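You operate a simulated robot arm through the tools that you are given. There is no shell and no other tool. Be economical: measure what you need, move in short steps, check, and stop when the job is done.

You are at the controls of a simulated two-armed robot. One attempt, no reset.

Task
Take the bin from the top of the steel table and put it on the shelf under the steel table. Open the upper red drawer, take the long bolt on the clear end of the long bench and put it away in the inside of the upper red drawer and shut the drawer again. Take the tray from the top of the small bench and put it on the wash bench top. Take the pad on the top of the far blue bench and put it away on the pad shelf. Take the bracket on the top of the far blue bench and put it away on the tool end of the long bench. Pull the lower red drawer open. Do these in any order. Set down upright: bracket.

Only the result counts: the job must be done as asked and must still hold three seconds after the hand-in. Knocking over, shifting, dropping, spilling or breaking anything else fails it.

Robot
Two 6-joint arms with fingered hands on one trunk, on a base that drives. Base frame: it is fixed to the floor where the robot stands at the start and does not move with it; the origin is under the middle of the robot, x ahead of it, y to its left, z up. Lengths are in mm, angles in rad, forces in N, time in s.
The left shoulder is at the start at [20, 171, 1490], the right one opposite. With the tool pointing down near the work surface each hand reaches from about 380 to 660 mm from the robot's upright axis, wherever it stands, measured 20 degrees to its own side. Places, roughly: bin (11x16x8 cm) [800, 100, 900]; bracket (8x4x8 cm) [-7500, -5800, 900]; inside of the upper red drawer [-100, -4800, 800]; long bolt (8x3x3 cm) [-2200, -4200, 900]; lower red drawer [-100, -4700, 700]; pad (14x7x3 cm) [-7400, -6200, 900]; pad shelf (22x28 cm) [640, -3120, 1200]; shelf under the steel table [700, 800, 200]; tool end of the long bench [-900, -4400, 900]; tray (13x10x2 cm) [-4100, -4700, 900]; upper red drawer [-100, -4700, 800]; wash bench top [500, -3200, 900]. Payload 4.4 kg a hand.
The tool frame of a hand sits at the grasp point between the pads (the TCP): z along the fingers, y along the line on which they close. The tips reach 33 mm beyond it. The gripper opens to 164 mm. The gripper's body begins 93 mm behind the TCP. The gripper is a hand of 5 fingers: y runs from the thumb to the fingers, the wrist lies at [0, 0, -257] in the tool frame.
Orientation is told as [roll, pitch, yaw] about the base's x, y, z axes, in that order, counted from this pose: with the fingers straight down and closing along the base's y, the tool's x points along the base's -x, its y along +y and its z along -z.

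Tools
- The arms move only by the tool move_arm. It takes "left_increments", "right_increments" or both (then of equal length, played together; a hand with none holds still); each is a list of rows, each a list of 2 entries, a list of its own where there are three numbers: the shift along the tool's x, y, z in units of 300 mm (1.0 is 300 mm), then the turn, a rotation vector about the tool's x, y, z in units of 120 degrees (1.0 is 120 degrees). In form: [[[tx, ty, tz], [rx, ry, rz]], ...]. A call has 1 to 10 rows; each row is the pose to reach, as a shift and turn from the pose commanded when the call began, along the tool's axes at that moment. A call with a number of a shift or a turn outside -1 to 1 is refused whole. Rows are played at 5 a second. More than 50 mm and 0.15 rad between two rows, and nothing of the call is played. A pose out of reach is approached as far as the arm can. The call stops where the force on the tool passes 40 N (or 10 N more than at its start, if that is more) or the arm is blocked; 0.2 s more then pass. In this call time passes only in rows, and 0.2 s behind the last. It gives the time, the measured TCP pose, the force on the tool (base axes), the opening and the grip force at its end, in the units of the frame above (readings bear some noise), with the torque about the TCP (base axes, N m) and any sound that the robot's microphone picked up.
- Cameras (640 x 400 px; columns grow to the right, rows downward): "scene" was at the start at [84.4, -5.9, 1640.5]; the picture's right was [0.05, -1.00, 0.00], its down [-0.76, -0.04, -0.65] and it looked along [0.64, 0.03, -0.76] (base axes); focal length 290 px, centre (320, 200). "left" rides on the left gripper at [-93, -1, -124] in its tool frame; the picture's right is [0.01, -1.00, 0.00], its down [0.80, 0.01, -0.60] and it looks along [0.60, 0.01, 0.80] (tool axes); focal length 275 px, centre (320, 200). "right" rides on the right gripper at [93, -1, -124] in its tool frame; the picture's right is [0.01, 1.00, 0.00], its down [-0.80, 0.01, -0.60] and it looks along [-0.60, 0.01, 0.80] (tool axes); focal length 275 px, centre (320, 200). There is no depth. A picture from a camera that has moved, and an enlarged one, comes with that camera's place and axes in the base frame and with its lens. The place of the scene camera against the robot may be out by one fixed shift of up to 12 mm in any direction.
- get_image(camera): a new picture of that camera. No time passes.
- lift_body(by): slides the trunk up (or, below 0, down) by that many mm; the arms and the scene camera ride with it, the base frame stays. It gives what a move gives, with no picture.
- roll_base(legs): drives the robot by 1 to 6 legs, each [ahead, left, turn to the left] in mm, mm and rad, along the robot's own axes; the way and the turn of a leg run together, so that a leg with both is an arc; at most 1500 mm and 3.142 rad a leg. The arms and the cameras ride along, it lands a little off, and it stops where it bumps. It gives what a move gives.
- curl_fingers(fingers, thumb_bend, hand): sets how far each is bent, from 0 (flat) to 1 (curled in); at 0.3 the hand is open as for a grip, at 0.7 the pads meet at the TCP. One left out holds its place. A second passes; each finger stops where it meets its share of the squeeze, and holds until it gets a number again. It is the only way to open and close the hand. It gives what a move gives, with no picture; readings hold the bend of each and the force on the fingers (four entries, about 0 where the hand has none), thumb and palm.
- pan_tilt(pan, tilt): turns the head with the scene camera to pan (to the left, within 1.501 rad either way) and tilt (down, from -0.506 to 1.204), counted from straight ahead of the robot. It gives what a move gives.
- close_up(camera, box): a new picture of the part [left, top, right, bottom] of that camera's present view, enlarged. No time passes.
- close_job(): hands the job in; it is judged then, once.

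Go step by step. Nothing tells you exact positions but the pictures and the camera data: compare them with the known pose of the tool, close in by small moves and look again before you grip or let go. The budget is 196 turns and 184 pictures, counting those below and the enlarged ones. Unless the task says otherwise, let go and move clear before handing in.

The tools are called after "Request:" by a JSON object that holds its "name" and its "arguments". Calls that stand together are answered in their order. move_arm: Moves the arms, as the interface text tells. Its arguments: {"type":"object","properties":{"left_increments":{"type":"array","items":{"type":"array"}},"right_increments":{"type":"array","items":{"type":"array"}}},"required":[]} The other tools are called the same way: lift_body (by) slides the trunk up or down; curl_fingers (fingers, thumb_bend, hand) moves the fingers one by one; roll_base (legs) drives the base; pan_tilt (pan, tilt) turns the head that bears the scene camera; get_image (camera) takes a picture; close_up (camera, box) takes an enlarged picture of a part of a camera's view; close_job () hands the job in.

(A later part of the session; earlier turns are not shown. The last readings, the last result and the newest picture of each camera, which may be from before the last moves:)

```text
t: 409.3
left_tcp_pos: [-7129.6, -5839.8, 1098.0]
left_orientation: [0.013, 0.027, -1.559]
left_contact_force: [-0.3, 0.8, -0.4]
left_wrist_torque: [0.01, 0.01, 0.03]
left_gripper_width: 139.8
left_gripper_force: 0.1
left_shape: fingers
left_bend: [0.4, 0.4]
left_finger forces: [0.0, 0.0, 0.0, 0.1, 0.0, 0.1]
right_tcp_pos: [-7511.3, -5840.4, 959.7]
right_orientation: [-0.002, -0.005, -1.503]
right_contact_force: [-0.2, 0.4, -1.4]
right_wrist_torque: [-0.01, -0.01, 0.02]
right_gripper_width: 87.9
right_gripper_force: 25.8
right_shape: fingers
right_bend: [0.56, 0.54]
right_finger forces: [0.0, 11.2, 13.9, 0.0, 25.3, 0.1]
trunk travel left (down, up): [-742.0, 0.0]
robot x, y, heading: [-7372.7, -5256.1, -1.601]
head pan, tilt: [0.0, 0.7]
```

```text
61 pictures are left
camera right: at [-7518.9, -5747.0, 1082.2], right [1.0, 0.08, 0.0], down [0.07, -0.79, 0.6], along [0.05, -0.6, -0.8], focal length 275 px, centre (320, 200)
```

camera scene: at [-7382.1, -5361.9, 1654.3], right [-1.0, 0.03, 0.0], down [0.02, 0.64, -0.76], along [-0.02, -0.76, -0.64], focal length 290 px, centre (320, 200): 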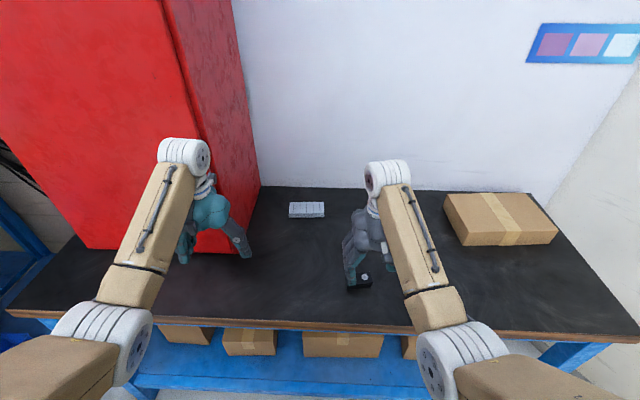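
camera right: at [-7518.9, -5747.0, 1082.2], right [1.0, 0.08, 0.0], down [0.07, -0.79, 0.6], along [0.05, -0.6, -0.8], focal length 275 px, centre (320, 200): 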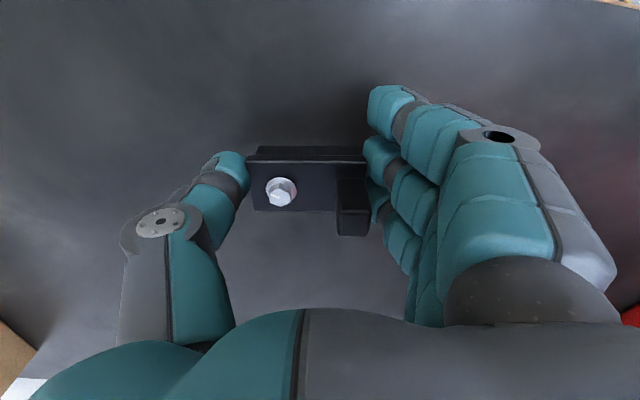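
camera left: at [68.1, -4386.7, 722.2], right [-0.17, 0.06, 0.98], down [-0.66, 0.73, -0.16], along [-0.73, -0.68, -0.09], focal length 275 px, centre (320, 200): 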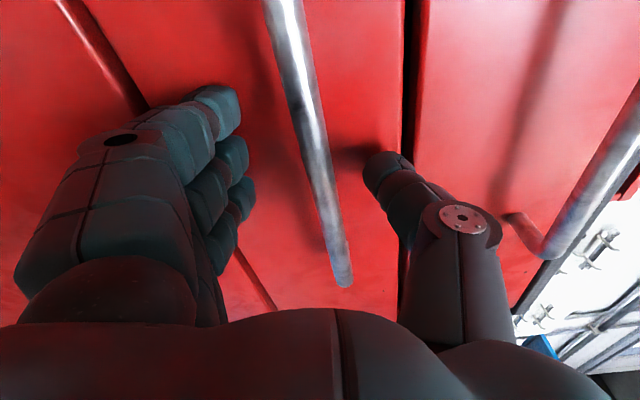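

The bracket is gripped at 26 N. I'll lift it 120 mm.

Request:
{"name": "move_arm", "arguments": {"right_increments": [[[0, 0, -0.05], [0, 0, 0]], [[0, 0, -0.15], [0, 0, 0]], [[0, 0, -0.27], [0, 0, 0]], [[0, 0, -0.4], [0, 0, 0]]]}}

Request:
{"name": "get_image", "arguments": {"camera": "right"}}

Request:
{"name": "get_image", "arguments": {"camera": "left"}}

```text
t: 410.3
left_tcp_pos: [-7129.9, -5840.7, 1098.8]
left_orientation: [0.014, 0.025, -1.561]
left_contact_force: [-0.4, 0.5, -0.3]
left_wrist_torque: [-0.03, 0.02, -0.01]
left_gripper_width: 139.8
left_gripper_force: 0.2
left_shape: fingers
left_bend: [0.4, 0.4]
left_finger forces: [0.0, 0.1, 0.0, 0.0, 0.0, 0.0]
right_tcp_pos: [-7510.1, -5837.8, 1080.3]
right_orientation: [-0.001, -0.004, -1.5]
right_contact_force: [-1.7, -0.1, -2.2]
right_wrist_torque: [0.04, 0.02, -0.01]
right_gripper_width: 87.3
right_gripper_force: 23.2
right_shape: fingers
right_bend: [0.57, 0.54]
right_finger forces: [0.0, 0.0, 23.8, 0.1, 24.0, 0.1]
trunk travel left (down, up): [-742.0, 0.0]
robot x, y, heading: [-7377.1, -5255.7, -1.608]
head pan, tilt: [0.0, 0.7]
```

```text
60 pictures are left
camera right: at [-7518.4, -5744.8, 1202.8], right [1.0, 0.08, 0.0], down [0.07, -0.8, 0.6], along [0.05, -0.6, -0.8], focal length 275 px, centre (320, 200)
```

right: 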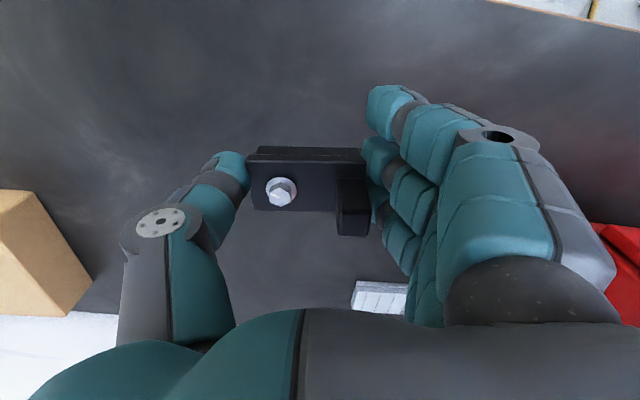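

```text
59 pictures are left
camera left: at [-7129.5, -5936.0, 1219.3], right [-1.0, 0.0, -0.01], down [-0.01, 0.78, 0.62], along [0.01, 0.62, -0.78], focal length 275 px, centre (320, 200)
```

left: 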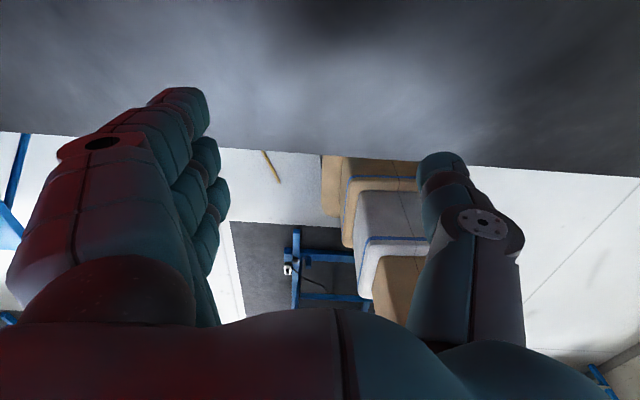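

The bracket is held. Next is the pad with the left hand: I'll tilt that hand slightly forward for reach, tuck the right hand back, and reposition the base so the left hand is over the pad.

Request:
{"name": "move_arm", "arguments": {"left_increments": [[[0, -0.06, 0], [0, -0.04, 0]], [[0, -0.12, 0], [0, -0.08, 0]], [[0, -0.187, 0], [0, -0.13, 0]]], "right_increments": [[[0.1, 0, 0], [0, 0, 0]], [[0.2, 0, 0], [0, 0, 0]], [[0.3, 0, 0], [0, 0, 0]]]}}

Request:
{"name": "curl_fingers", "arguments": {"hand": "left", "fingers": 0.27, "thumb_bend": 0.27}}

Request:
{"name": "roll_base", "arguments": {"legs": [[0, -168, 0.033], [150, 0, 0]]}}

Request:
{"name": "get_image", "arguments": {"camera": "left"}}

Request:
{"name": "get_image", "arguments": {"camera": "scene"}}

```text
t: 411.1
left_tcp_pos: [-7185.2, -5841.2, 1098.7]
left_orientation: [0.013, -0.248, -1.564]
left_contact_force: [-0.1, 0.6, 0.6]
left_wrist_torque: [-0.07, 0.0, -0.02]
left_gripper_width: 140.1
left_gripper_force: 0.1
left_shape: fingers
left_bend: [0.4, 0.4]
left_finger forces: [0.1, 0.1, 0.0, 0.1, 0.0, 0.1]
right_tcp_pos: [-7512.4, -5771.1, 1054.0]
right_orientation: [0.0, -0.008, -1.502]
right_contact_force: [-0.2, 0.2, -2.7]
right_wrist_torque: [-0.02, -0.04, -0.03]
right_gripper_width: 87.4
right_gripper_force: 24.1
right_shape: fingers
right_bend: [0.57, 0.54]
right_finger forces: [0.0, 0.0, 23.9, 0.0, 24.0, 0.0]
right hand out of reach, approached as far as the arm can: row 2, 3
trunk travel left (down, up): [-742.0, 0.0]
robot x, y, heading: [-7378.1, -5257.0, -1.603]
head pan, tilt: [0.0, 0.7]
```

```text
t: 412.1
left_tcp_pos: [-7185.2, -5842.3, 1097.8]
left_orientation: [0.012, -0.247, -1.564]
left_contact_force: [0.2, 0.3, -0.6]
left_wrist_torque: [0.01, -0.01, 0.02]
left_gripper_width: 186.1
left_gripper_force: 0.0
left_shape: fingers
left_bend: [0.27, 0.27]
left_finger forces: [0.0, 0.0, 0.0, 0.1, 0.0, 0.0]
right_tcp_pos: [-7512.0, -5771.4, 1052.5]
right_orientation: [0.0, -0.008, -1.502]
right_contact_force: [-0.5, 1.3, -1.8]
right_wrist_torque: [-0.01, 0.0, 0.01]
right_gripper_width: 87.2
right_gripper_force: 23.6
right_shape: fingers
right_bend: [0.57, 0.54]
right_finger forces: [0.0, 0.0, 23.9, 0.0, 24.0, 0.0]
trunk travel left (down, up): [-742.0, 0.0]
robot x, y, heading: [-7376.4, -5255.3, -1.604]
head pan, tilt: [0.0, 0.7]
```

```text
t: 414.5
left_tcp_pos: [-7338.2, -5983.7, 1096.0]
left_orientation: [0.013, -0.244, -1.535]
left_contact_force: [0.5, -0.4, -0.4]
left_wrist_torque: [0.03, -0.03, 0.01]
left_gripper_width: 186.2
left_gripper_force: 0.0
left_shape: fingers
left_bend: [0.27, 0.27]
left_finger forces: [0.0, 0.1, 0.1, 0.1, 0.0, 0.1]
right_tcp_pos: [-7667.2, -5923.3, 1052.4]
right_orientation: [0.0, -0.007, -1.475]
right_contact_force: [-0.4, -0.5, -3.0]
right_wrist_torque: [0.06, -0.01, 0.0]
right_gripper_width: 87.1
right_gripper_force: 23.7
right_shape: fingers
right_bend: [0.57, 0.54]
right_finger forces: [0.0, 0.0, 24.1, 0.1, 24.0, 0.0]
trunk travel left (down, up): [-742.0, 0.0]
robot x, y, heading: [-7542.6, -5402.9, -1.578]
head pan, tilt: [0.0, 0.7]
```

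```text
58 pictures are left
camera left: at [-7338.5, -6043.2, 1239.0], right [-1.0, -0.03, -0.02], down [-0.03, 0.92, 0.39], along [0.0, 0.39, -0.92], focal length 275 px, centre (320, 200)
```

left: 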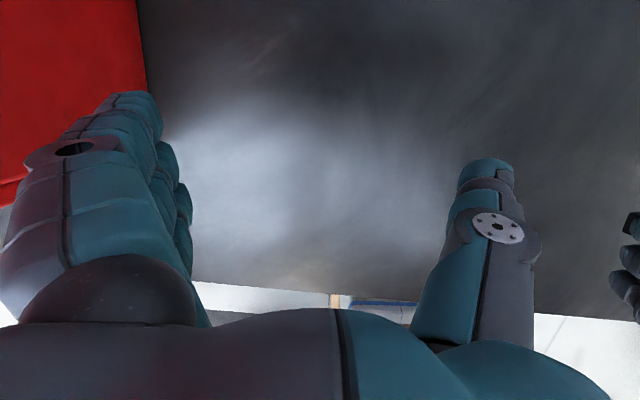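

```text
57 pictures are left
camera scene: at [-7549.6, -5509.3, 1654.2], right [-1.0, 0.0, 0.0], down [0.0, 0.65, -0.76], along [0.0, -0.76, -0.65], focal length 290 px, centre (320, 200)
```

scene: 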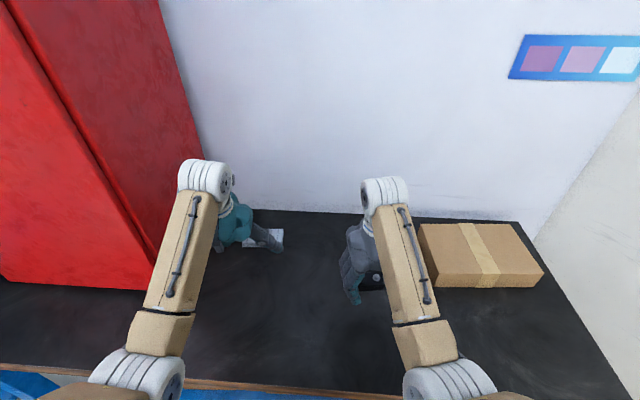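

The pad is just beyond the camera's view. I'll roll 60 mm closer, then extend the left hand forward.

Request:
{"name": "roll_base", "arguments": {"legs": [[58, 0, 0]]}}

Request:
{"name": "move_arm", "arguments": {"left_increments": [[[-0.1, 0, 0.02], [0, 0, 0]], [[-0.2, 0, 0.05], [0, 0, 0]], [[-0.28, 0.0, 0.07], [0, 0, 0]]]}}

Request:
{"name": "get_image", "arguments": {"camera": "left"}}

```text
t: 415.5
left_tcp_pos: [-7340.1, -6041.6, 1096.2]
left_orientation: [0.013, -0.242, -1.538]
left_contact_force: [-0.7, -0.3, -0.4]
left_wrist_torque: [0.1, -0.02, -0.03]
left_gripper_width: 186.4
left_gripper_force: 0.1
left_shape: fingers
left_bend: [0.27, 0.27]
left_finger forces: [0.0, 0.0, 0.0, 0.0, 0.0, 0.0]
right_tcp_pos: [-7668.0, -5980.7, 1051.7]
right_orientation: [0.0, -0.006, -1.474]
right_contact_force: [0.1, -0.2, -3.4]
right_wrist_torque: [0.08, -0.05, 0.0]
right_gripper_width: 87.2
right_gripper_force: 24.5
right_shape: fingers
right_bend: [0.57, 0.54]
right_finger forces: [0.0, 0.1, 24.0, 0.1, 24.0, 0.0]
trunk travel left (down, up): [-742.0, 0.0]
robot x, y, heading: [-7545.7, -5460.6, -1.577]
head pan, tilt: [0.0, 0.7]
```

```text
t: 416.3
left_tcp_pos: [-7337.1, -6125.5, 1095.9]
left_orientation: [0.014, -0.246, -1.537]
left_contact_force: [-0.6, -0.3, -0.3]
left_wrist_torque: [0.0, -0.01, -0.03]
left_gripper_width: 186.2
left_gripper_force: 0.2
left_shape: fingers
left_bend: [0.27, 0.27]
left_finger forces: [0.0, 0.0, 0.0, 0.1, 0.0, 0.0]
right_tcp_pos: [-7668.4, -5977.6, 1052.0]
right_orientation: [0.001, -0.006, -1.476]
right_contact_force: [0.4, -0.9, -1.7]
right_wrist_torque: [0.0, -0.02, 0.0]
right_gripper_width: 87.3
right_gripper_force: 23.8
right_shape: fingers
right_bend: [0.57, 0.54]
right_finger forces: [0.1, 0.0, 24.0, 0.0, 24.1, 0.0]
trunk travel left (down, up): [-742.0, 0.0]
robot x, y, heading: [-7546.4, -5458.8, -1.576]
head pan, tilt: [0.0, 0.7]
```

```text
56 pictures are left
camera left: at [-7336.8, -6184.7, 1238.4], right [-1.0, -0.03, -0.02], down [-0.03, 0.92, 0.39], along [0.01, 0.39, -0.92], focal length 275 px, centre (320, 200)
```

left: 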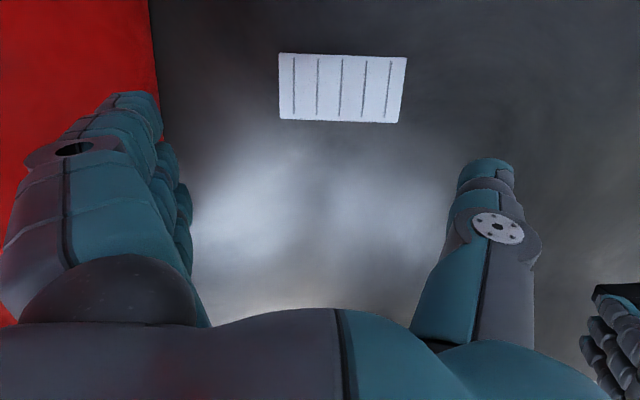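

The pad is seen clearly: its centre is near (−7353, −6180), square to the hand. I'll move over it with a little more tilt and descend to about z 996.

Request:
{"name": "move_arm", "arguments": {"left_increments": [[[-0.06, -0.02, 0.03], [0, -0.02, 0.005]], [[-0.12, -0.053, 0.06], [0, -0.04, 0.01]], [[-0.11, -0.053, 0.2], [0, -0.062, 0.015]], [[-0.097, -0.053, 0.368], [0, -0.062, 0.015]]]}}

Request:
{"name": "get_image", "arguments": {"camera": "left"}}

```text
refused: row 4 steps farther than a row can; nothing moved
```

```text
55 pictures are left
camera left: at [-7336.8, -6184.7, 1238.4], right [-1.0, -0.03, -0.02], down [-0.03, 0.92, 0.39], along [0.01, 0.39, -0.92], focal length 275 px, centre (320, 200)
```

left: 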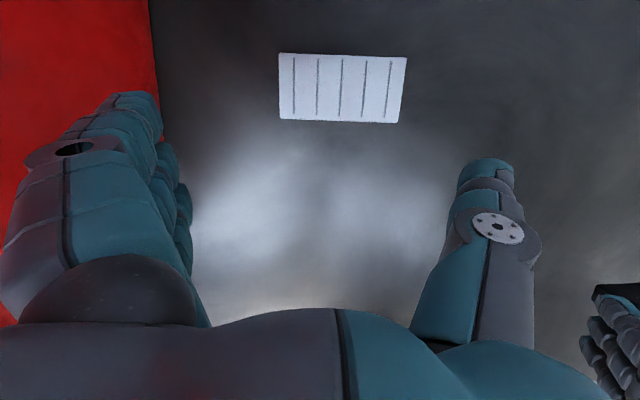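

One row step was too long, so I'll use smaller steps.

Request:
{"name": "move_arm", "arguments": {"left_increments": [[[-0.06, -0.02, 0.03], [0, -0.02, 0.005]], [[-0.12, -0.053, 0.06], [0, -0.04, 0.01]], [[-0.115, -0.053, 0.16], [0, -0.062, 0.015]], [[-0.105, -0.053, 0.27], [0, -0.062, 0.015]], [[-0.097, -0.053, 0.368], [0, -0.062, 0.015]]]}}

Request:
{"name": "get_image", "arguments": {"camera": "left"}}

```text
t: 417.5
left_tcp_pos: [-7349.1, -6184.1, 997.1]
left_orientation: [0.024, -0.374, -1.571]
left_contact_force: [0.0, -0.4, -0.3]
left_wrist_torque: [-0.01, 0.0, 0.01]
left_gripper_width: 186.3
left_gripper_force: 0.0
left_shape: fingers
left_bend: [0.27, 0.27]
left_finger forces: [0.1, 0.0, 0.0, 0.1, 0.0, 0.0]
right_tcp_pos: [-7668.4, -5977.8, 1053.0]
right_orientation: [-0.002, -0.008, -1.475]
right_contact_force: [0.0, 0.6, -2.6]
right_wrist_torque: [0.06, -0.01, 0.03]
right_gripper_width: 87.1
right_gripper_force: 24.2
right_shape: fingers
right_bend: [0.57, 0.54]
right_finger forces: [0.1, 0.0, 23.8, 0.0, 24.0, 0.1]
trunk travel left (down, up): [-742.0, 0.0]
robot x, y, heading: [-7544.3, -5461.9, -1.577]
head pan, tilt: [0.0, 0.7]
```

```text
54 pictures are left
camera left: at [-7353.3, -6223.9, 1145.5], right [-1.0, 0.0, -0.03], down [0.0, 0.96, 0.26], along [0.03, 0.26, -0.96], focal length 275 px, centre (320, 200)
```

left: 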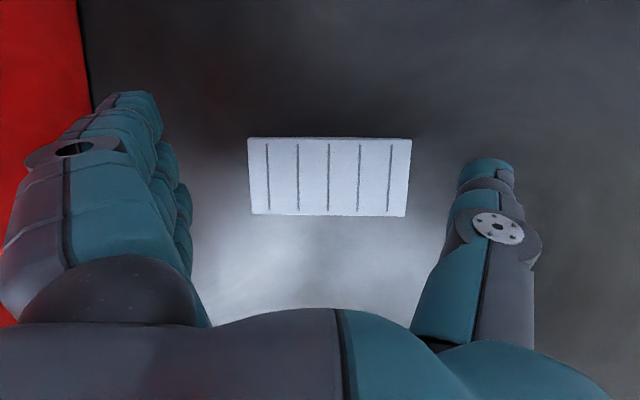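

The pad top is at z≈922, so the bench top is about 892. I'll descend to TCP z≈928, with the tips reaching the pad's sides.

Request:
{"name": "move_arm", "arguments": {"left_increments": [[[0.06, -0.01, 0.08], [0, 0, 0]], [[0.1, -0.017, 0.15], [0, 0, 0]], [[0.115, -0.017, 0.18], [0, 0, 0]], [[0.127, -0.017, 0.203], [0, 0, 0]]]}}

Request:
{"name": "get_image", "arguments": {"camera": "left"}}

```text
t: 418.5
left_tcp_pos: [-7357.2, -6172.9, 938.4]
left_orientation: [0.028, -0.391, -1.578]
left_contact_force: [-4.6, 14.4, 24.9]
left_wrist_torque: [1.45, -2.51, 1.65]
left_gripper_width: 190.5
left_gripper_force: 12.2
left_shape: fingers
left_bend: [0.25, 0.27]
left_finger forces: [0.0, 0.1, 0.1, 25.0, 0.1, 0.0]
right_tcp_pos: [-7669.3, -5976.2, 1053.3]
right_orientation: [-0.001, -0.01, -1.475]
right_contact_force: [0.1, -0.6, -1.3]
right_wrist_torque: [0.01, 0.0, -0.02]
right_gripper_width: 87.0
right_gripper_force: 24.3
right_shape: fingers
right_bend: [0.57, 0.54]
right_finger forces: [0.0, 0.1, 23.9, 0.0, 24.0, 0.1]
trunk travel left (down, up): [-742.0, 0.0]
robot x, y, heading: [-7546.9, -5458.8, -1.578]
head pan, tilt: [0.0, 0.7]
stopped in row 4 (left hand): the force on the tool passed its limit at 43 N (the readings are from after the stop); the commanded pose is now the measured one
```

```text
53 pictures are left
camera left: at [-7360.9, -6211.5, 1087.9], right [-1.0, 0.01, -0.03], down [0.0, 0.97, 0.25], along [0.03, 0.25, -0.97], focal length 275 px, centre (320, 200)
```

left: 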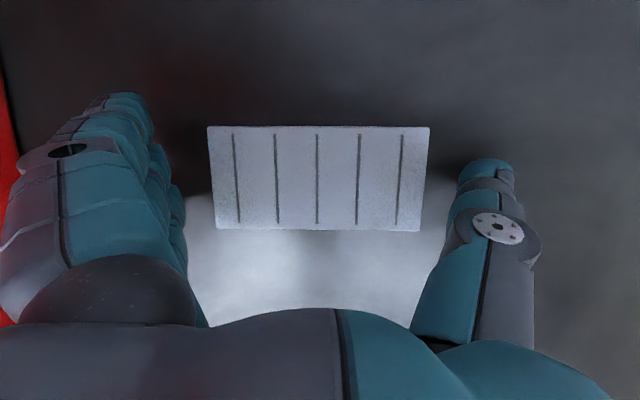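

An outer finger touches the bench, so this is the lowest point. I'll lift 4 mm and close on the pad.

Request:
{"name": "move_arm", "arguments": {"left_increments": [[[-0.006, 0.0, -0.013], [0, 0, 0]]]}}

Request:
{"name": "curl_fingers", "arguments": {"hand": "left", "fingers": 0.7, "thumb_bend": 0.7}}

Request:
{"name": "get_image", "arguments": {"camera": "left"}}

```text
t: 418.9
left_tcp_pos: [-7356.7, -6173.8, 941.0]
left_orientation: [0.026, -0.388, -1.578]
left_contact_force: [0.9, 3.0, 8.4]
left_wrist_torque: [0.38, -0.97, 0.29]
left_gripper_width: 189.6
left_gripper_force: 5.0
left_shape: fingers
left_bend: [0.25, 0.27]
left_finger forces: [0.0, 0.0, 0.0, 9.2, 0.1, 0.0]
right_tcp_pos: [-7667.6, -5978.0, 1053.5]
right_orientation: [0.0, -0.007, -1.477]
right_contact_force: [0.1, -1.4, -1.9]
right_wrist_torque: [0.02, 0.01, 0.0]
right_gripper_width: 87.2
right_gripper_force: 24.0
right_shape: fingers
right_bend: [0.57, 0.54]
right_finger forces: [0.0, 0.0, 23.9, 0.0, 24.0, 0.0]
trunk travel left (down, up): [-742.0, 0.0]
robot x, y, heading: [-7545.7, -5458.3, -1.582]
head pan, tilt: [0.0, 0.7]
```

```text
t: 419.9
left_tcp_pos: [-7356.9, -6175.4, 942.7]
left_orientation: [0.03, -0.396, -1.582]
left_contact_force: [7.9, -6.2, 26.6]
left_wrist_torque: [0.5, -2.97, -0.8]
left_gripper_width: 145.8
left_gripper_force: 31.4
left_shape: fingers
left_bend: [0.31, 0.5]
left_finger forces: [0.0, 0.1, 19.8, 22.4, 19.9, 0.0]
right_tcp_pos: [-7669.3, -5977.0, 1052.6]
right_orientation: [0.001, -0.009, -1.477]
right_contact_force: [-0.6, -0.8, -2.4]
right_wrist_torque: [0.02, -0.02, -0.01]
right_gripper_width: 87.0
right_gripper_force: 24.4
right_shape: fingers
right_bend: [0.57, 0.54]
right_finger forces: [0.0, 0.0, 23.9, 0.0, 24.0, 0.0]
trunk travel left (down, up): [-742.0, 0.0]
robot x, y, heading: [-7546.2, -5459.6, -1.585]
head pan, tilt: [0.0, 0.7]
```

```text
52 pictures are left
camera left: at [-7361.1, -6212.3, 1092.7], right [-1.0, 0.01, -0.03], down [0.0, 0.97, 0.24], along [0.03, 0.24, -0.97], focal length 275 px, centre (320, 200)
```

left: 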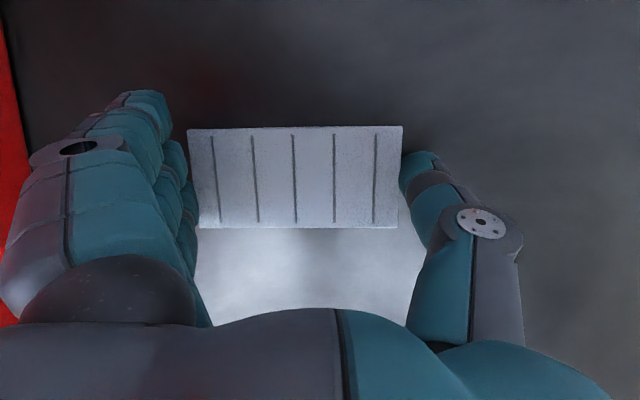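

The squeeze is uneven because an outer finger drags on the bench. I'll rise a few mm and squeeze again.

Request:
{"name": "move_arm", "arguments": {"left_increments": [[[-0.008, 0.0, -0.02], [0, 0, 0]]]}}

Request:
{"name": "curl_fingers", "arguments": {"hand": "left", "fingers": 0.7, "thumb_bend": 0.7}}

Request:
{"name": "get_image", "arguments": {"camera": "left"}}

```text
t: 420.3
left_tcp_pos: [-7358.7, -6173.7, 943.6]
left_orientation: [0.025, -0.387, -1.577]
left_contact_force: [3.4, -4.8, 11.9]
left_wrist_torque: [0.02, -1.26, -0.59]
left_gripper_width: 145.6
left_gripper_force: 26.6
left_shape: fingers
left_bend: [0.31, 0.5]
left_finger forces: [0.1, 0.0, 21.5, 9.0, 22.6, 0.1]
right_tcp_pos: [-7668.3, -5978.0, 1052.4]
right_orientation: [-0.003, -0.007, -1.476]
right_contact_force: [0.6, 0.5, -2.5]
right_wrist_torque: [0.04, -0.04, -0.01]
right_gripper_width: 87.2
right_gripper_force: 24.3
right_shape: fingers
right_bend: [0.57, 0.54]
right_finger forces: [0.0, 0.0, 24.0, 0.0, 24.1, 0.0]
trunk travel left (down, up): [-742.0, 0.0]
robot x, y, heading: [-7546.0, -5460.5, -1.575]
head pan, tilt: [0.0, 0.7]
```

```text
t: 421.3
left_tcp_pos: [-7356.2, -6171.8, 942.8]
left_orientation: [0.026, -0.386, -1.578]
left_contact_force: [-0.5, 0.0, 5.0]
left_wrist_torque: [0.09, -0.46, 0.04]
left_gripper_width: 145.5
left_gripper_force: 24.3
left_shape: fingers
left_bend: [0.31, 0.5]
left_finger forces: [0.0, 0.0, 19.2, 6.0, 23.3, 0.0]
right_tcp_pos: [-7668.5, -5978.4, 1052.2]
right_orientation: [-0.001, -0.007, -1.475]
right_contact_force: [0.7, 0.2, -2.5]
right_wrist_torque: [0.03, -0.01, 0.03]
right_gripper_width: 87.2
right_gripper_force: 23.2
right_shape: fingers
right_bend: [0.57, 0.54]
right_finger forces: [0.0, 0.0, 23.9, 0.1, 24.0, 0.0]
trunk travel left (down, up): [-742.0, 0.0]
robot x, y, heading: [-7545.5, -5461.5, -1.577]
head pan, tilt: [0.0, 0.7]
```

```text
51 pictures are left
camera left: at [-7361.1, -6211.3, 1093.2], right [-1.0, 0.01, -0.03], down [0.0, 0.97, 0.26], along [0.03, 0.25, -0.97], focal length 275 px, centre (320, 200)
```

left: 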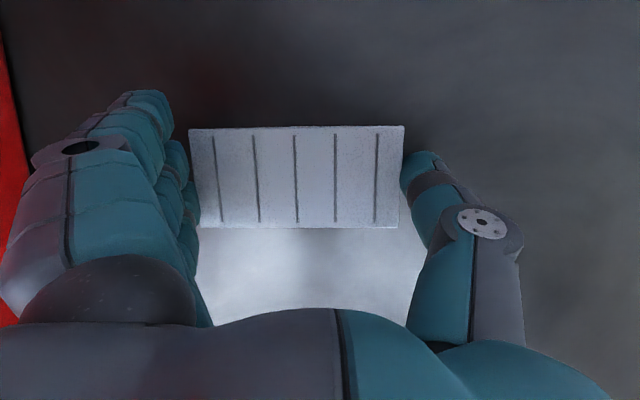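

The grip is 24 N with fingers and thumb opposing. I'll lift slowly and check.

Request:
{"name": "move_arm", "arguments": {"left_increments": [[[-0.015, 0.0, -0.035], [0, 0, 0]], [[-0.03, 0.0, -0.07], [0, 0, 0]], [[-0.045, 0.0, -0.11], [0, 0, 0]], [[-0.075, 0.0, -0.18], [0, 0, 0]], [[-0.1, 0.0, -0.25], [0, 0, 0]], [[-0.13, 0.0, -0.32], [0, 0, 0]]]}}

Request:
{"name": "get_image", "arguments": {"camera": "left"}}

```text
t: 422.7
left_tcp_pos: [-7359.2, -6174.6, 1050.9]
left_orientation: [0.025, -0.385, -1.578]
left_contact_force: [0.4, 0.0, 0.2]
left_wrist_torque: [-0.02, 0.01, 0.0]
left_gripper_width: 145.6
left_gripper_force: 23.9
left_shape: fingers
left_bend: [0.31, 0.5]
left_finger forces: [0.0, 0.0, 19.6, 3.8, 23.7, 0.1]
right_tcp_pos: [-7667.5, -5977.8, 1052.3]
right_orientation: [-0.001, -0.007, -1.478]
right_contact_force: [0.2, -0.2, -2.2]
right_wrist_torque: [0.02, -0.02, 0.02]
right_gripper_width: 87.4
right_gripper_force: 24.0
right_shape: fingers
right_bend: [0.57, 0.54]
right_finger forces: [0.1, 0.1, 23.9, 0.0, 23.9, 0.0]
trunk travel left (down, up): [-742.0, 0.0]
robot x, y, heading: [-7548.3, -5461.7, -1.576]
head pan, tilt: [0.0, 0.7]
```

```text
50 pictures are left
camera left: at [-7362.2, -6213.4, 1199.2], right [-1.0, 0.01, -0.03], down [0.0, 0.97, 0.25], along [0.03, 0.25, -0.97], focal length 275 px, centre (320, 200)
```

left: 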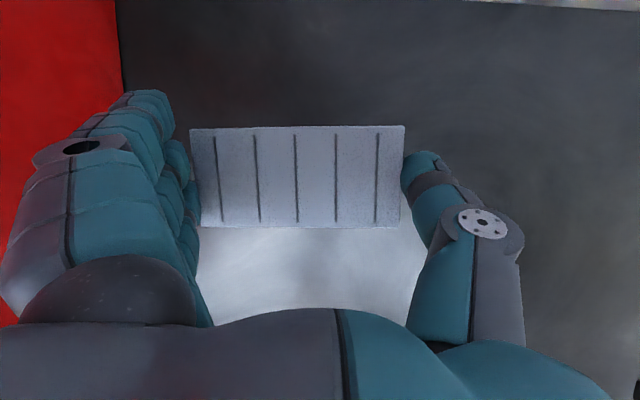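

The pad is held level. I'll back off the bench, draw the hand in, turn west and retrace the route backward through the gap.

Request:
{"name": "roll_base", "arguments": {"legs": [[-200, 0, 0.005]]}}

Request:
{"name": "move_arm", "arguments": {"left_increments": [[[0.08, 0.0, -0.07], [0, 0, 0]], [[0.16, 0.0, -0.14], [0, 0, 0]], [[0.24, 0.0, -0.2], [0, 0, 0]], [[0.32, 0.0, -0.274], [0, 0, 0]]]}}

Request:
{"name": "roll_base", "arguments": {"legs": [[0, 100, 0], [0, 0, -1.57], [-650, 0, 0]]}}

```text
t: 424.3
left_tcp_pos: [-7355.3, -5974.9, 1049.7]
left_orientation: [0.025, -0.386, -1.574]
left_contact_force: [0.5, 0.1, 0.1]
left_wrist_torque: [-0.03, -0.03, 0.01]
left_gripper_width: 145.2
left_gripper_force: 23.5
left_shape: fingers
left_bend: [0.31, 0.5]
left_finger forces: [0.0, 0.1, 19.6, 3.8, 23.7, 0.0]
right_tcp_pos: [-7665.3, -5779.2, 1052.9]
right_orientation: [-0.003, -0.007, -1.472]
right_contact_force: [-0.9, 0.3, -2.7]
right_wrist_torque: [-0.03, 0.01, 0.0]
right_gripper_width: 87.3
right_gripper_force: 23.4
right_shape: fingers
right_bend: [0.57, 0.54]
right_finger forces: [0.0, 0.0, 23.9, 0.0, 23.9, 0.0]
trunk travel left (down, up): [-742.0, 0.0]
robot x, y, heading: [-7547.1, -5263.8, -1.57]
head pan, tilt: [0.0, 0.7]
```

```text
t: 425.3
left_tcp_pos: [-7355.3, -5853.3, 1091.2]
left_orientation: [0.025, -0.389, -1.573]
left_contact_force: [0.7, -0.1, -0.3]
left_wrist_torque: [-0.02, 0.01, -0.03]
left_gripper_width: 145.5
left_gripper_force: 24.0
left_shape: fingers
left_bend: [0.31, 0.5]
left_finger forces: [0.0, 0.0, 19.6, 3.7, 23.6, 0.1]
right_tcp_pos: [-7665.2, -5779.8, 1053.6]
right_orientation: [0.001, -0.009, -1.471]
right_contact_force: [-0.5, 0.9, -2.3]
right_wrist_torque: [-0.04, -0.02, 0.01]
right_gripper_width: 87.1
right_gripper_force: 24.4
right_shape: fingers
right_bend: [0.57, 0.54]
right_finger forces: [0.0, 0.0, 23.9, 0.0, 23.9, 0.0]
trunk travel left (down, up): [-742.0, 0.0]
robot x, y, heading: [-7543.9, -5259.7, -1.573]
head pan, tilt: [0.0, 0.7]
```

```text
t: 433.6
left_tcp_pos: [-7378.4, -5454.5, 1089.3]
left_orientation: [0.025, -0.388, 3.142]
left_contact_force: [0.6, 0.3, -0.3]
left_wrist_torque: [-0.01, 0.0, 0.03]
left_gripper_width: 145.2
left_gripper_force: 23.3
left_shape: fingers
left_bend: [0.31, 0.5]
left_finger forces: [0.0, 0.1, 19.8, 3.1, 23.3, 0.1]
right_tcp_pos: [-7305.9, -5145.8, 1053.0]
right_orientation: [-0.002, -0.006, -3.04]
right_contact_force: [0.6, -0.1, -2.2]
right_wrist_torque: [0.01, -0.01, -0.02]
right_gripper_width: 87.1
right_gripper_force: 23.3
right_shape: fingers
right_bend: [0.57, 0.54]
right_finger forces: [0.0, 0.0, 23.5, 0.0, 23.6, 0.0]
trunk travel left (down, up): [-742.0, 0.0]
robot x, y, heading: [-6781.1, -5266.3, -3.141]
head pan, tilt: [0.0, 0.7]
```

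Request:
{"name": "roll_base", "arguments": {"legs": [[-150, -95, 0], [-640, 0, 0], [0, -270, 0], [0, 0, -1.57]]}}

Request:
{"name": "pan_tilt", "arguments": {"pan": 0.0, "tilt": 0.45}}

Request:
{"name": "get_image", "arguments": {"camera": "scene"}}

```text
t: 443.6
left_tcp_pos: [-6191.4, -4297.0, 1090.2]
left_orientation: [0.024, -0.388, 1.558]
left_contact_force: [0.0, -1.2, -0.3]
left_wrist_torque: [0.02, 0.0, -0.02]
left_gripper_width: 145.1
left_gripper_force: 22.5
left_shape: fingers
left_bend: [0.31, 0.5]
left_finger forces: [0.0, 0.0, 19.9, 2.5, 22.7, 0.1]
right_tcp_pos: [-5883.3, -4375.0, 1053.5]
right_orientation: [0.0, -0.005, 1.66]
right_contact_force: [0.3, -0.7, -2.4]
right_wrist_torque: [-0.02, 0.04, 0.01]
right_gripper_width: 86.8
right_gripper_force: 23.6
right_shape: fingers
right_bend: [0.57, 0.54]
right_finger forces: [0.0, 0.0, 23.3, 0.0, 23.3, 0.0]
trunk travel left (down, up): [-742.0, 0.0]
robot x, y, heading: [-6009.5, -4892.0, 1.561]
head pan, tilt: [0.0, 0.7]
```

```text
t: 444.4
left_tcp_pos: [-6191.7, -4298.1, 1090.2]
left_orientation: [0.024, -0.387, 1.559]
left_contact_force: [0.6, 0.9, -0.4]
left_wrist_torque: [0.03, -0.02, -0.01]
left_gripper_width: 144.9
left_gripper_force: 22.6
left_shape: fingers
left_bend: [0.31, 0.5]
left_finger forces: [0.1, 0.2, 19.9, 2.6, 22.8, 0.0]
right_tcp_pos: [-5884.5, -4374.9, 1051.9]
right_orientation: [0.001, -0.007, 1.659]
right_contact_force: [0.1, -0.2, -2.1]
right_wrist_torque: [-0.01, 0.02, -0.01]
right_gripper_width: 86.7
right_gripper_force: 23.3
right_shape: fingers
right_bend: [0.57, 0.54]
right_finger forces: [0.1, 0.0, 23.2, 0.0, 23.3, 0.0]
trunk travel left (down, up): [-742.0, 0.0]
robot x, y, heading: [-6011.3, -4893.6, 1.557]
head pan, tilt: [0.0, 0.45]
```

```text
49 pictures are left
camera scene: at [-6011.1, -4800.5, 1676.4], right [1.0, -0.01, 0.0], down [-0.01, -0.44, -0.9], along [0.01, 0.9, -0.44], focal length 290 px, centre (320, 200)
```

scene: 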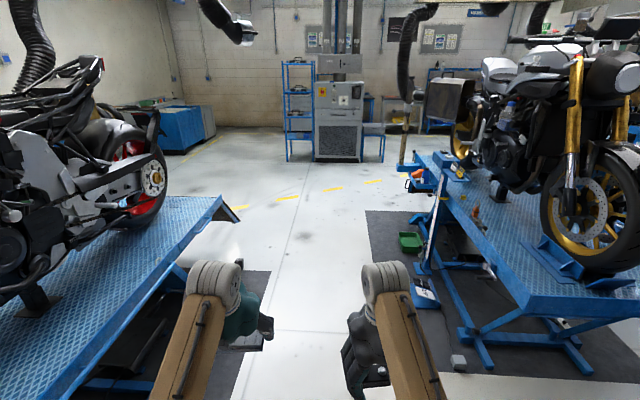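

The lane north is clear. I'll drive up it, turn east, and pass lift 2's end.

Request:
{"name": "roll_base", "arguments": {"legs": [[1400, -80, 0.012], [1400, 0, 0], [930, 0, 0], [0, 0, -1.57]]}}

Request:
{"name": "get_image", "arguments": {"camera": "scene"}}

```text
t: 466.4
left_tcp_pos: [-5372.5, -924.7, 1090.2]
left_orientation: [0.025, -0.389, 0.004]
left_contact_force: [-0.8, -0.3, -0.7]
left_wrist_torque: [0.02, 0.02, 0.0]
left_gripper_width: 145.0
left_gripper_force: 22.3
left_shape: fingers
left_bend: [0.31, 0.5]
left_finger forces: [0.1, 0.0, 20.1, 2.2, 22.4, 0.0]
right_tcp_pos: [-5444.9, -1233.7, 1052.0]
right_orientation: [0.0, -0.008, 0.105]
right_contact_force: [-1.0, 0.3, -3.0]
right_wrist_torque: [0.01, 0.01, 0.01]
right_gripper_width: 86.8
right_gripper_force: 23.3
right_shape: fingers
right_bend: [0.57, 0.54]
right_finger forces: [0.0, 0.0, 23.1, 0.0, 22.9, 0.0]
trunk travel left (down, up): [-742.0, 0.0]
robot x, y, heading: [-5964.5, -1115.7, 0.002]
head pan, tilt: [0.0, 0.45]
```

```text
48 pictures are left
camera scene: at [-5865.7, -1126.2, 1676.4], right [0.0, -1.0, 0.0], down [-0.44, 0.0, -0.9], along [0.9, 0.0, -0.44], focal length 290 px, centre (320, 200)
```

scene: 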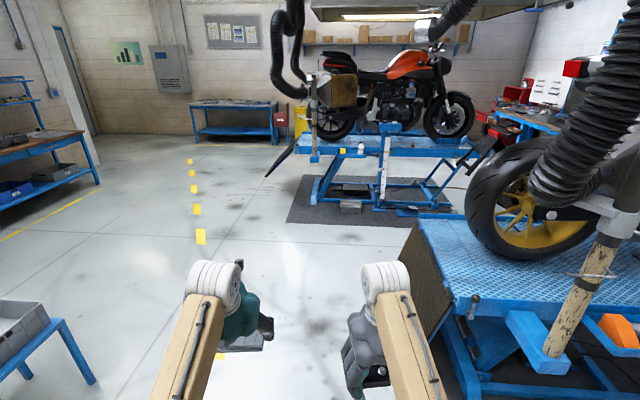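

The way east is clear. I'll pass lift 2, turn south, and go down the lane to y ≈ −3310.

Request:
{"name": "roll_base", "arguments": {"legs": [[1400, 0, 0], [1140, 0, 0], [0, 0, -1.57], [1400, 0, 0], [790, 0, 0]]}}

Request:
{"name": "get_image", "arguments": {"camera": "scene"}}

```text
t: 479.8
left_tcp_pos: [-2809.2, -963.4, 1090.0]
left_orientation: [0.059, -0.384, -0.105]
left_contact_force: [-4.1, 16.8, 2.6]
left_wrist_torque: [-0.4, -0.23, 0.59]
left_gripper_width: 145.1
left_gripper_force: 47.9
left_shape: fingers
left_bend: [0.31, 0.5]
left_finger forces: [23.6, 29.0, 19.2, 2.1, 21.7, 0.0]
right_tcp_pos: [-2920.0, -1277.8, 1052.0]
right_orientation: [-0.002, -0.006, -0.023]
right_contact_force: [0.4, -0.3, -2.2]
right_wrist_torque: [0.05, 0.04, -0.02]
right_gripper_width: 86.6
right_gripper_force: 24.2
right_shape: fingers
right_bend: [0.57, 0.54]
right_finger forces: [0.0, 0.0, 24.1, 0.0, 24.2, 0.0]
trunk travel left (down, up): [-742.0, 0.0]
robot x, y, heading: [-3423.7, -1097.0, -0.12]
head pan, tilt: [0.0, 0.45]
stopped in leg 3: the force on the tool passed its limit at 60 N (the readings are from after the stop); the commanded pose is now the measured one
```

```text
47 pictures are left
camera scene: at [-3323.6, -1118.9, 1676.4], right [-0.12, -0.99, 0.0], down [-0.43, 0.05, -0.9], along [0.89, -0.11, -0.44], focal length 290 px, centre (320, 200)
```

scene: 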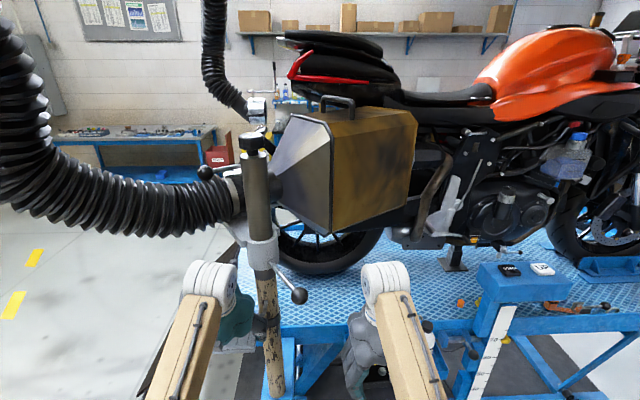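

The left hand touched an exhaust-stand pole at lift 1's end. I'll turn back off it and reverse.

Request:
{"name": "roll_base", "arguments": {"legs": [[0, 0, 0.12]]}}

Request:
{"name": "roll_base", "arguments": {"legs": [[-330, 0, 0]]}}

Request:
{"name": "get_image", "arguments": {"camera": "scene"}}

Request:
{"name": "get_image", "arguments": {"camera": "left"}}

```text
t: 480.8
left_tcp_pos: [-2828.6, -894.9, 1089.8]
left_orientation: [0.053, -0.384, 0.011]
left_contact_force: [-0.1, 0.6, -0.5]
left_wrist_torque: [-0.05, 0.0, -0.01]
left_gripper_width: 144.9
left_gripper_force: 21.8
left_shape: fingers
left_bend: [0.32, 0.5]
left_finger forces: [0.1, 0.0, 19.6, 2.2, 22.0, 0.0]
right_tcp_pos: [-2902.3, -1216.4, 1053.0]
right_orientation: [-0.002, -0.006, 0.098]
right_contact_force: [0.3, 0.7, -2.7]
right_wrist_torque: [-0.05, 0.01, 0.04]
right_gripper_width: 86.9
right_gripper_force: 24.0
right_shape: fingers
right_bend: [0.57, 0.54]
right_finger forces: [0.1, 0.1, 24.1, 0.0, 24.2, 0.0]
trunk travel left (down, up): [-742.0, 0.0]
robot x, y, heading: [-3419.5, -1097.2, -0.005]
head pan, tilt: [0.0, 0.45]
```

```text
t: 483.0
left_tcp_pos: [-3164.7, -895.5, 1088.8]
left_orientation: [0.053, -0.383, 0.009]
left_contact_force: [-0.4, 0.3, -0.8]
left_wrist_torque: [0.01, -0.08, 0.0]
left_gripper_width: 144.8
left_gripper_force: 22.0
left_shape: fingers
left_bend: [0.32, 0.5]
left_finger forces: [0.0, 0.0, 19.6, 2.2, 22.0, 0.0]
right_tcp_pos: [-3239.5, -1217.0, 1053.6]
right_orientation: [-0.001, -0.007, 0.096]
right_contact_force: [-0.2, -0.3, -2.7]
right_wrist_torque: [-0.02, 0.0, 0.0]
right_gripper_width: 87.0
right_gripper_force: 23.9
right_shape: fingers
right_bend: [0.57, 0.54]
right_finger forces: [0.0, 0.1, 24.0, 0.0, 24.1, 0.1]
trunk travel left (down, up): [-742.0, 0.0]
robot x, y, heading: [-3757.5, -1097.4, -0.004]
head pan, tilt: [0.0, 0.45]
```

```text
46 pictures are left
camera scene: at [-3659.4, -1106.3, 1676.5], right [0.0, -1.0, 0.0], down [-0.44, 0.0, -0.9], along [0.9, 0.0, -0.44], focal length 290 px, centre (320, 200)
```

scene: 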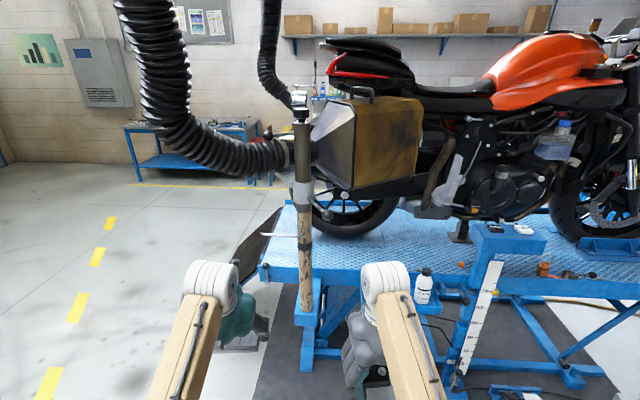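

```text
45 pictures are left
camera left: at [-3125.4, -902.7, 1238.3], right [0.02, -1.0, -0.05], down [-0.97, -0.03, 0.26], along [-0.26, 0.05, -0.97], focal length 275 px, centre (320, 200)
```

left: 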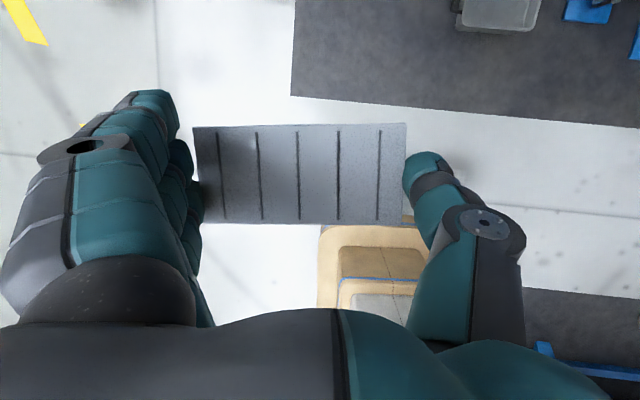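

The pad and bracket are still held. There's a wider route: go north of lift 1 at y ≈ −150, east to x ≈ −950, then south.

Request:
{"name": "roll_base", "arguments": {"legs": [[0, 950, 0], [1400, 0, 0], [1400, 0, 0]]}}

Request:
{"name": "get_image", "arguments": {"camera": "scene"}}

```text
t: 501.4
left_tcp_pos: [-311.1, 175.9, 1088.8]
left_orientation: [0.054, -0.384, 0.052]
left_contact_force: [0.6, -0.8, -0.3]
left_wrist_torque: [0.01, -0.01, -0.02]
left_gripper_width: 144.8
left_gripper_force: 22.0
left_shape: fingers
left_bend: [0.32, 0.5]
left_finger forces: [0.0, 0.0, 19.5, 2.2, 21.9, 0.0]
right_tcp_pos: [-370.3, -148.5, 1052.6]
right_orientation: [0.0, -0.007, 0.139]
right_contact_force: [0.6, 0.6, -2.1]
right_wrist_torque: [0.01, 0.03, 0.0]
right_gripper_width: 86.6
right_gripper_force: 23.9
right_shape: fingers
right_bend: [0.57, 0.54]
right_finger forces: [0.0, 0.0, 23.8, 0.0, 24.0, 0.0]
trunk travel left (down, up): [-742.0, 0.0]
robot x, y, heading: [-892.9, -47.4, 0.042]
head pan, tilt: [0.0, 0.45]
```

```text
44 pictures are left
camera scene: at [-794.2, -55.6, 1676.4], right [0.04, -1.0, 0.0], down [-0.44, -0.02, -0.9], along [0.9, 0.04, -0.44], focal length 290 px, centre (320, 200)
```

scene: 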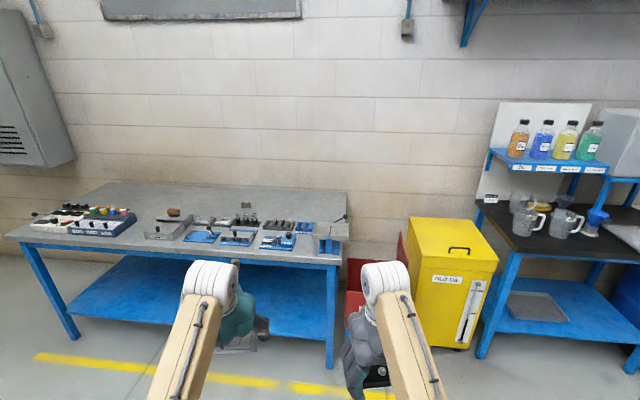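

Now I'll turn south and drive to the long bench's tool end.

Request:
{"name": "roll_base", "arguments": {"legs": [[0, 0, -1.612], [1400, 0, 0], [1400, 0, 0], [550, 0, 0]]}}

Request:
{"name": "pan_tilt", "arguments": {"pan": 0.0, "tilt": 0.6}}

Request:
{"name": "get_image", "arguments": {"camera": "scene"}}

```text
t: 521.5
left_tcp_pos: [-685.1, -3976.9, 1088.7]
left_orientation: [0.053, -0.384, -1.556]
left_contact_force: [0.7, 0.0, -0.1]
left_wrist_torque: [0.02, 0.03, 0.0]
left_gripper_width: 144.7
left_gripper_force: 20.9
left_shape: fingers
left_bend: [0.32, 0.5]
left_finger forces: [0.0, 0.0, 19.3, 1.8, 21.4, 0.1]
right_tcp_pos: [-1008.1, -3904.1, 1052.1]
right_orientation: [0.0, -0.004, -1.468]
right_contact_force: [0.9, -0.2, -2.3]
right_wrist_torque: [0.04, 0.02, 0.0]
right_gripper_width: 86.6
right_gripper_force: 22.4
right_shape: fingers
right_bend: [0.57, 0.54]
right_finger forces: [0.0, 0.0, 22.7, 0.0, 22.7, 0.0]
trunk travel left (down, up): [-742.0, 0.0]
robot x, y, heading: [-887.1, -3385.0, -1.569]
head pan, tilt: [0.0, 0.45]
```

```text
t: 522.2
left_tcp_pos: [-685.0, -3977.6, 1090.2]
left_orientation: [0.052, -0.384, -1.556]
left_contact_force: [0.1, 0.1, 0.2]
left_wrist_torque: [-0.02, -0.02, 0.01]
left_gripper_width: 144.8
left_gripper_force: 21.0
left_shape: fingers
left_bend: [0.32, 0.5]
left_finger forces: [0.1, 0.0, 19.5, 1.8, 21.4, 0.0]
right_tcp_pos: [-1006.4, -3904.7, 1052.2]
right_orientation: [0.0, -0.005, -1.469]
right_contact_force: [-0.2, 0.5, -2.1]
right_wrist_torque: [0.02, -0.02, -0.02]
right_gripper_width: 86.6
right_gripper_force: 22.3
right_shape: fingers
right_bend: [0.57, 0.54]
right_finger forces: [0.0, 0.0, 22.8, 0.0, 22.8, 0.0]
trunk travel left (down, up): [-742.0, 0.0]
robot x, y, heading: [-888.9, -3384.4, -1.567]
head pan, tilt: [0.0, 0.6]
```

```text
43 pictures are left
camera scene: at [-893.2, -3494.0, 1662.9], right [-1.0, 0.0, 0.0], down [0.0, 0.56, -0.83], along [0.0, -0.83, -0.56], focal length 290 px, centre (320, 200)
```

scene: 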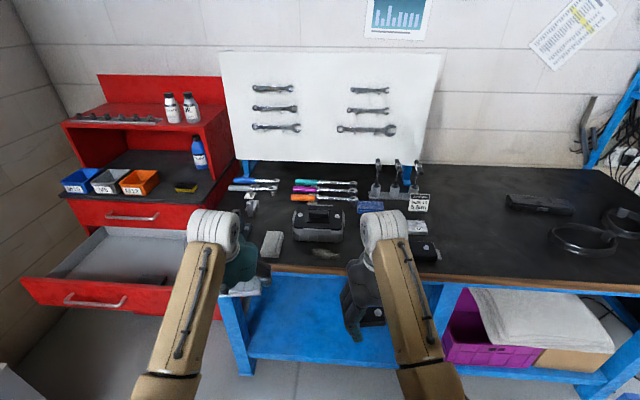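

The tool end is crowded; a free spot seems to lie between the grey clamp and the black box near (−1010, −4260). I'll raise and extend the right hand and roll closer to see it from above.

Request:
{"name": "move_arm", "arguments": {"right_increments": [[[-0.08, 0, -0.05], [0, 0, 0]], [[-0.16, 0, -0.1], [0, 0, 0]], [[-0.24, 0, -0.14], [0, 0, 0]]]}}

Request:
{"name": "roll_base", "arguments": {"legs": [[200, 0, 0]]}}

Request:
{"name": "get_image", "arguments": {"camera": "right"}}

Request:
{"name": "get_image", "arguments": {"camera": "scene"}}

```text
t: 523.0
left_tcp_pos: [-686.0, -3977.5, 1089.2]
left_orientation: [0.052, -0.382, -1.556]
left_contact_force: [-0.3, 0.3, -0.3]
left_wrist_torque: [0.02, -0.04, 0.0]
left_gripper_width: 145.0
left_gripper_force: 21.7
left_shape: fingers
left_bend: [0.32, 0.5]
left_finger forces: [0.1, 0.0, 19.2, 1.9, 21.4, 0.1]
right_tcp_pos: [-1000.3, -3975.2, 1095.6]
right_orientation: [-0.001, -0.003, -1.467]
right_contact_force: [0.1, -0.1, -3.5]
right_wrist_torque: [0.05, -0.06, -0.01]
right_gripper_width: 86.8
right_gripper_force: 22.8
right_shape: fingers
right_bend: [0.57, 0.54]
right_finger forces: [0.1, 0.0, 22.9, 0.1, 22.8, 0.1]
trunk travel left (down, up): [-742.0, 0.0]
robot x, y, heading: [-887.8, -3384.8, -1.568]
head pan, tilt: [0.0, 0.6]
```

```text
t: 524.6
left_tcp_pos: [-684.7, -4175.2, 1089.2]
left_orientation: [0.053, -0.382, -1.555]
left_contact_force: [0.1, -0.2, 0.1]
left_wrist_torque: [0.03, -0.01, 0.0]
left_gripper_width: 144.6
left_gripper_force: 21.0
left_shape: fingers
left_bend: [0.32, 0.5]
left_finger forces: [0.0, 0.1, 19.2, 1.8, 21.4, 0.1]
right_tcp_pos: [-999.4, -4174.2, 1093.3]
right_orientation: [0.001, -0.005, -1.466]
right_contact_force: [-0.9, -0.3, -3.4]
right_wrist_torque: [0.04, 0.02, 0.0]
right_gripper_width: 86.4
right_gripper_force: 22.9
right_shape: fingers
right_bend: [0.57, 0.54]
right_finger forces: [0.1, 0.1, 22.9, 0.0, 22.8, 0.0]
trunk travel left (down, up): [-742.0, 0.0]
robot x, y, heading: [-887.5, -3581.1, -1.569]
head pan, tilt: [0.0, 0.6]
```

```text
42 pictures are left
camera right: at [-1010.8, -4080.2, 1217.1], right [0.99, 0.12, 0.0], down [0.09, -0.79, 0.6], along [0.07, -0.6, -0.8], focal length 275 px, centre (320, 200)
```

right: 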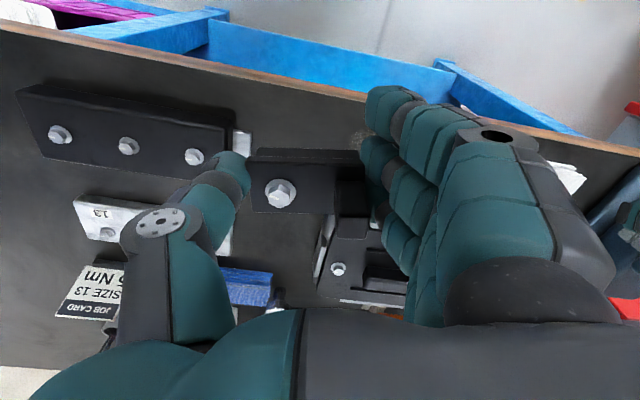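

```text
41 pictures are left
camera scene: at [-892.6, -3692.7, 1662.8], right [-1.0, 0.0, 0.0], down [0.0, 0.57, -0.82], along [0.0, -0.82, -0.57], focal length 290 px, centre (320, 200)
```

scene: 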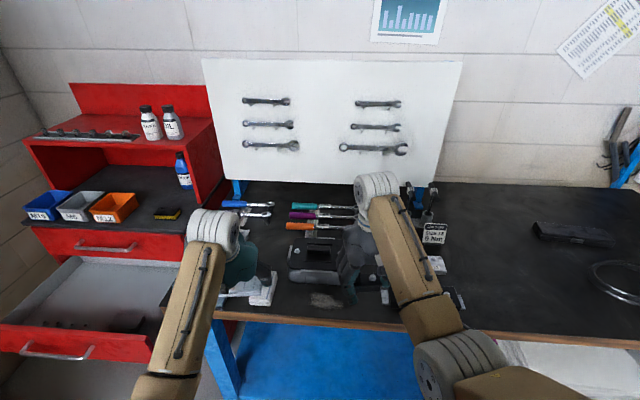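

There's a free patch on the front strip near (−992, −4210), between the black box's end and the clamp. I'll move the bracket over it and lower partway.

Request:
{"name": "move_arm", "arguments": {"right_increments": [[[-0.06, 0.007, 0.0], [0, 0, 0]], [[-0.122, 0.014, 0.05], [0, 0, 0]], [[-0.122, 0.014, 0.15], [0, 0, 0]], [[-0.122, 0.014, 0.23], [0, 0, 0]]]}}

Request:
{"name": "get_image", "arguments": {"camera": "right"}}

Request:
{"name": "close_up", "arguments": {"camera": "scene", "box": [260, 220, 460, 345]}}

```text
t: 525.6
left_tcp_pos: [-684.8, -4173.4, 1088.7]
left_orientation: [0.051, -0.383, -1.555]
left_contact_force: [-0.8, -0.1, 0.5]
left_wrist_torque: [0.02, 0.0, -0.03]
left_gripper_width: 144.8
left_gripper_force: 21.3
left_shape: fingers
left_bend: [0.32, 0.5]
left_finger forces: [0.0, 0.1, 19.3, 1.9, 21.4, 0.0]
right_tcp_pos: [-991.7, -4209.1, 1022.3]
right_orientation: [0.0, -0.005, -1.466]
right_contact_force: [0.5, -0.2, -2.2]
right_wrist_torque: [0.05, 0.02, -0.02]
right_gripper_width: 86.7
right_gripper_force: 23.7
right_shape: fingers
right_bend: [0.57, 0.54]
right_finger forces: [0.1, 0.1, 23.0, 0.1, 22.9, 0.0]
trunk travel left (down, up): [-742.0, 0.0]
robot x, y, heading: [-890.4, -3583.3, -1.57]
head pan, tilt: [0.0, 0.6]
```

```text
40 pictures are left
camera right: at [-1002.9, -4114.8, 1145.6], right [0.99, 0.12, 0.0], down [0.09, -0.79, 0.6], along [0.07, -0.6, -0.8], focal length 275 px, centre (320, 200)
```

right: 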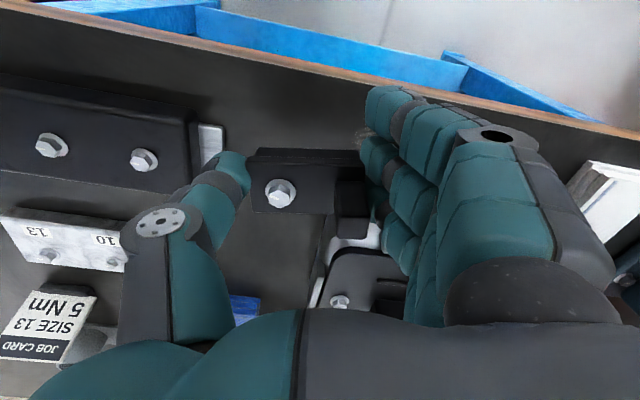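

```text
3.20 times, centred on (360, 282) of scene
camera zoom: at [-892.5, -3692.3, 1662.8], right [-1.0, 0.0, 0.0], down [0.0, 0.57, -0.82], along [0.0, -0.82, -0.57], focal length 928 px, centre (192, -64)
```

zoom: 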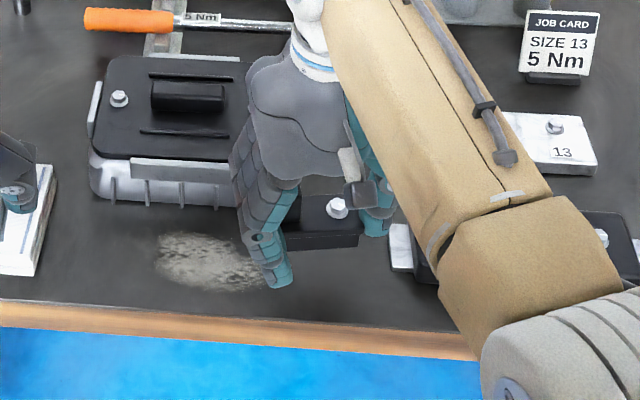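

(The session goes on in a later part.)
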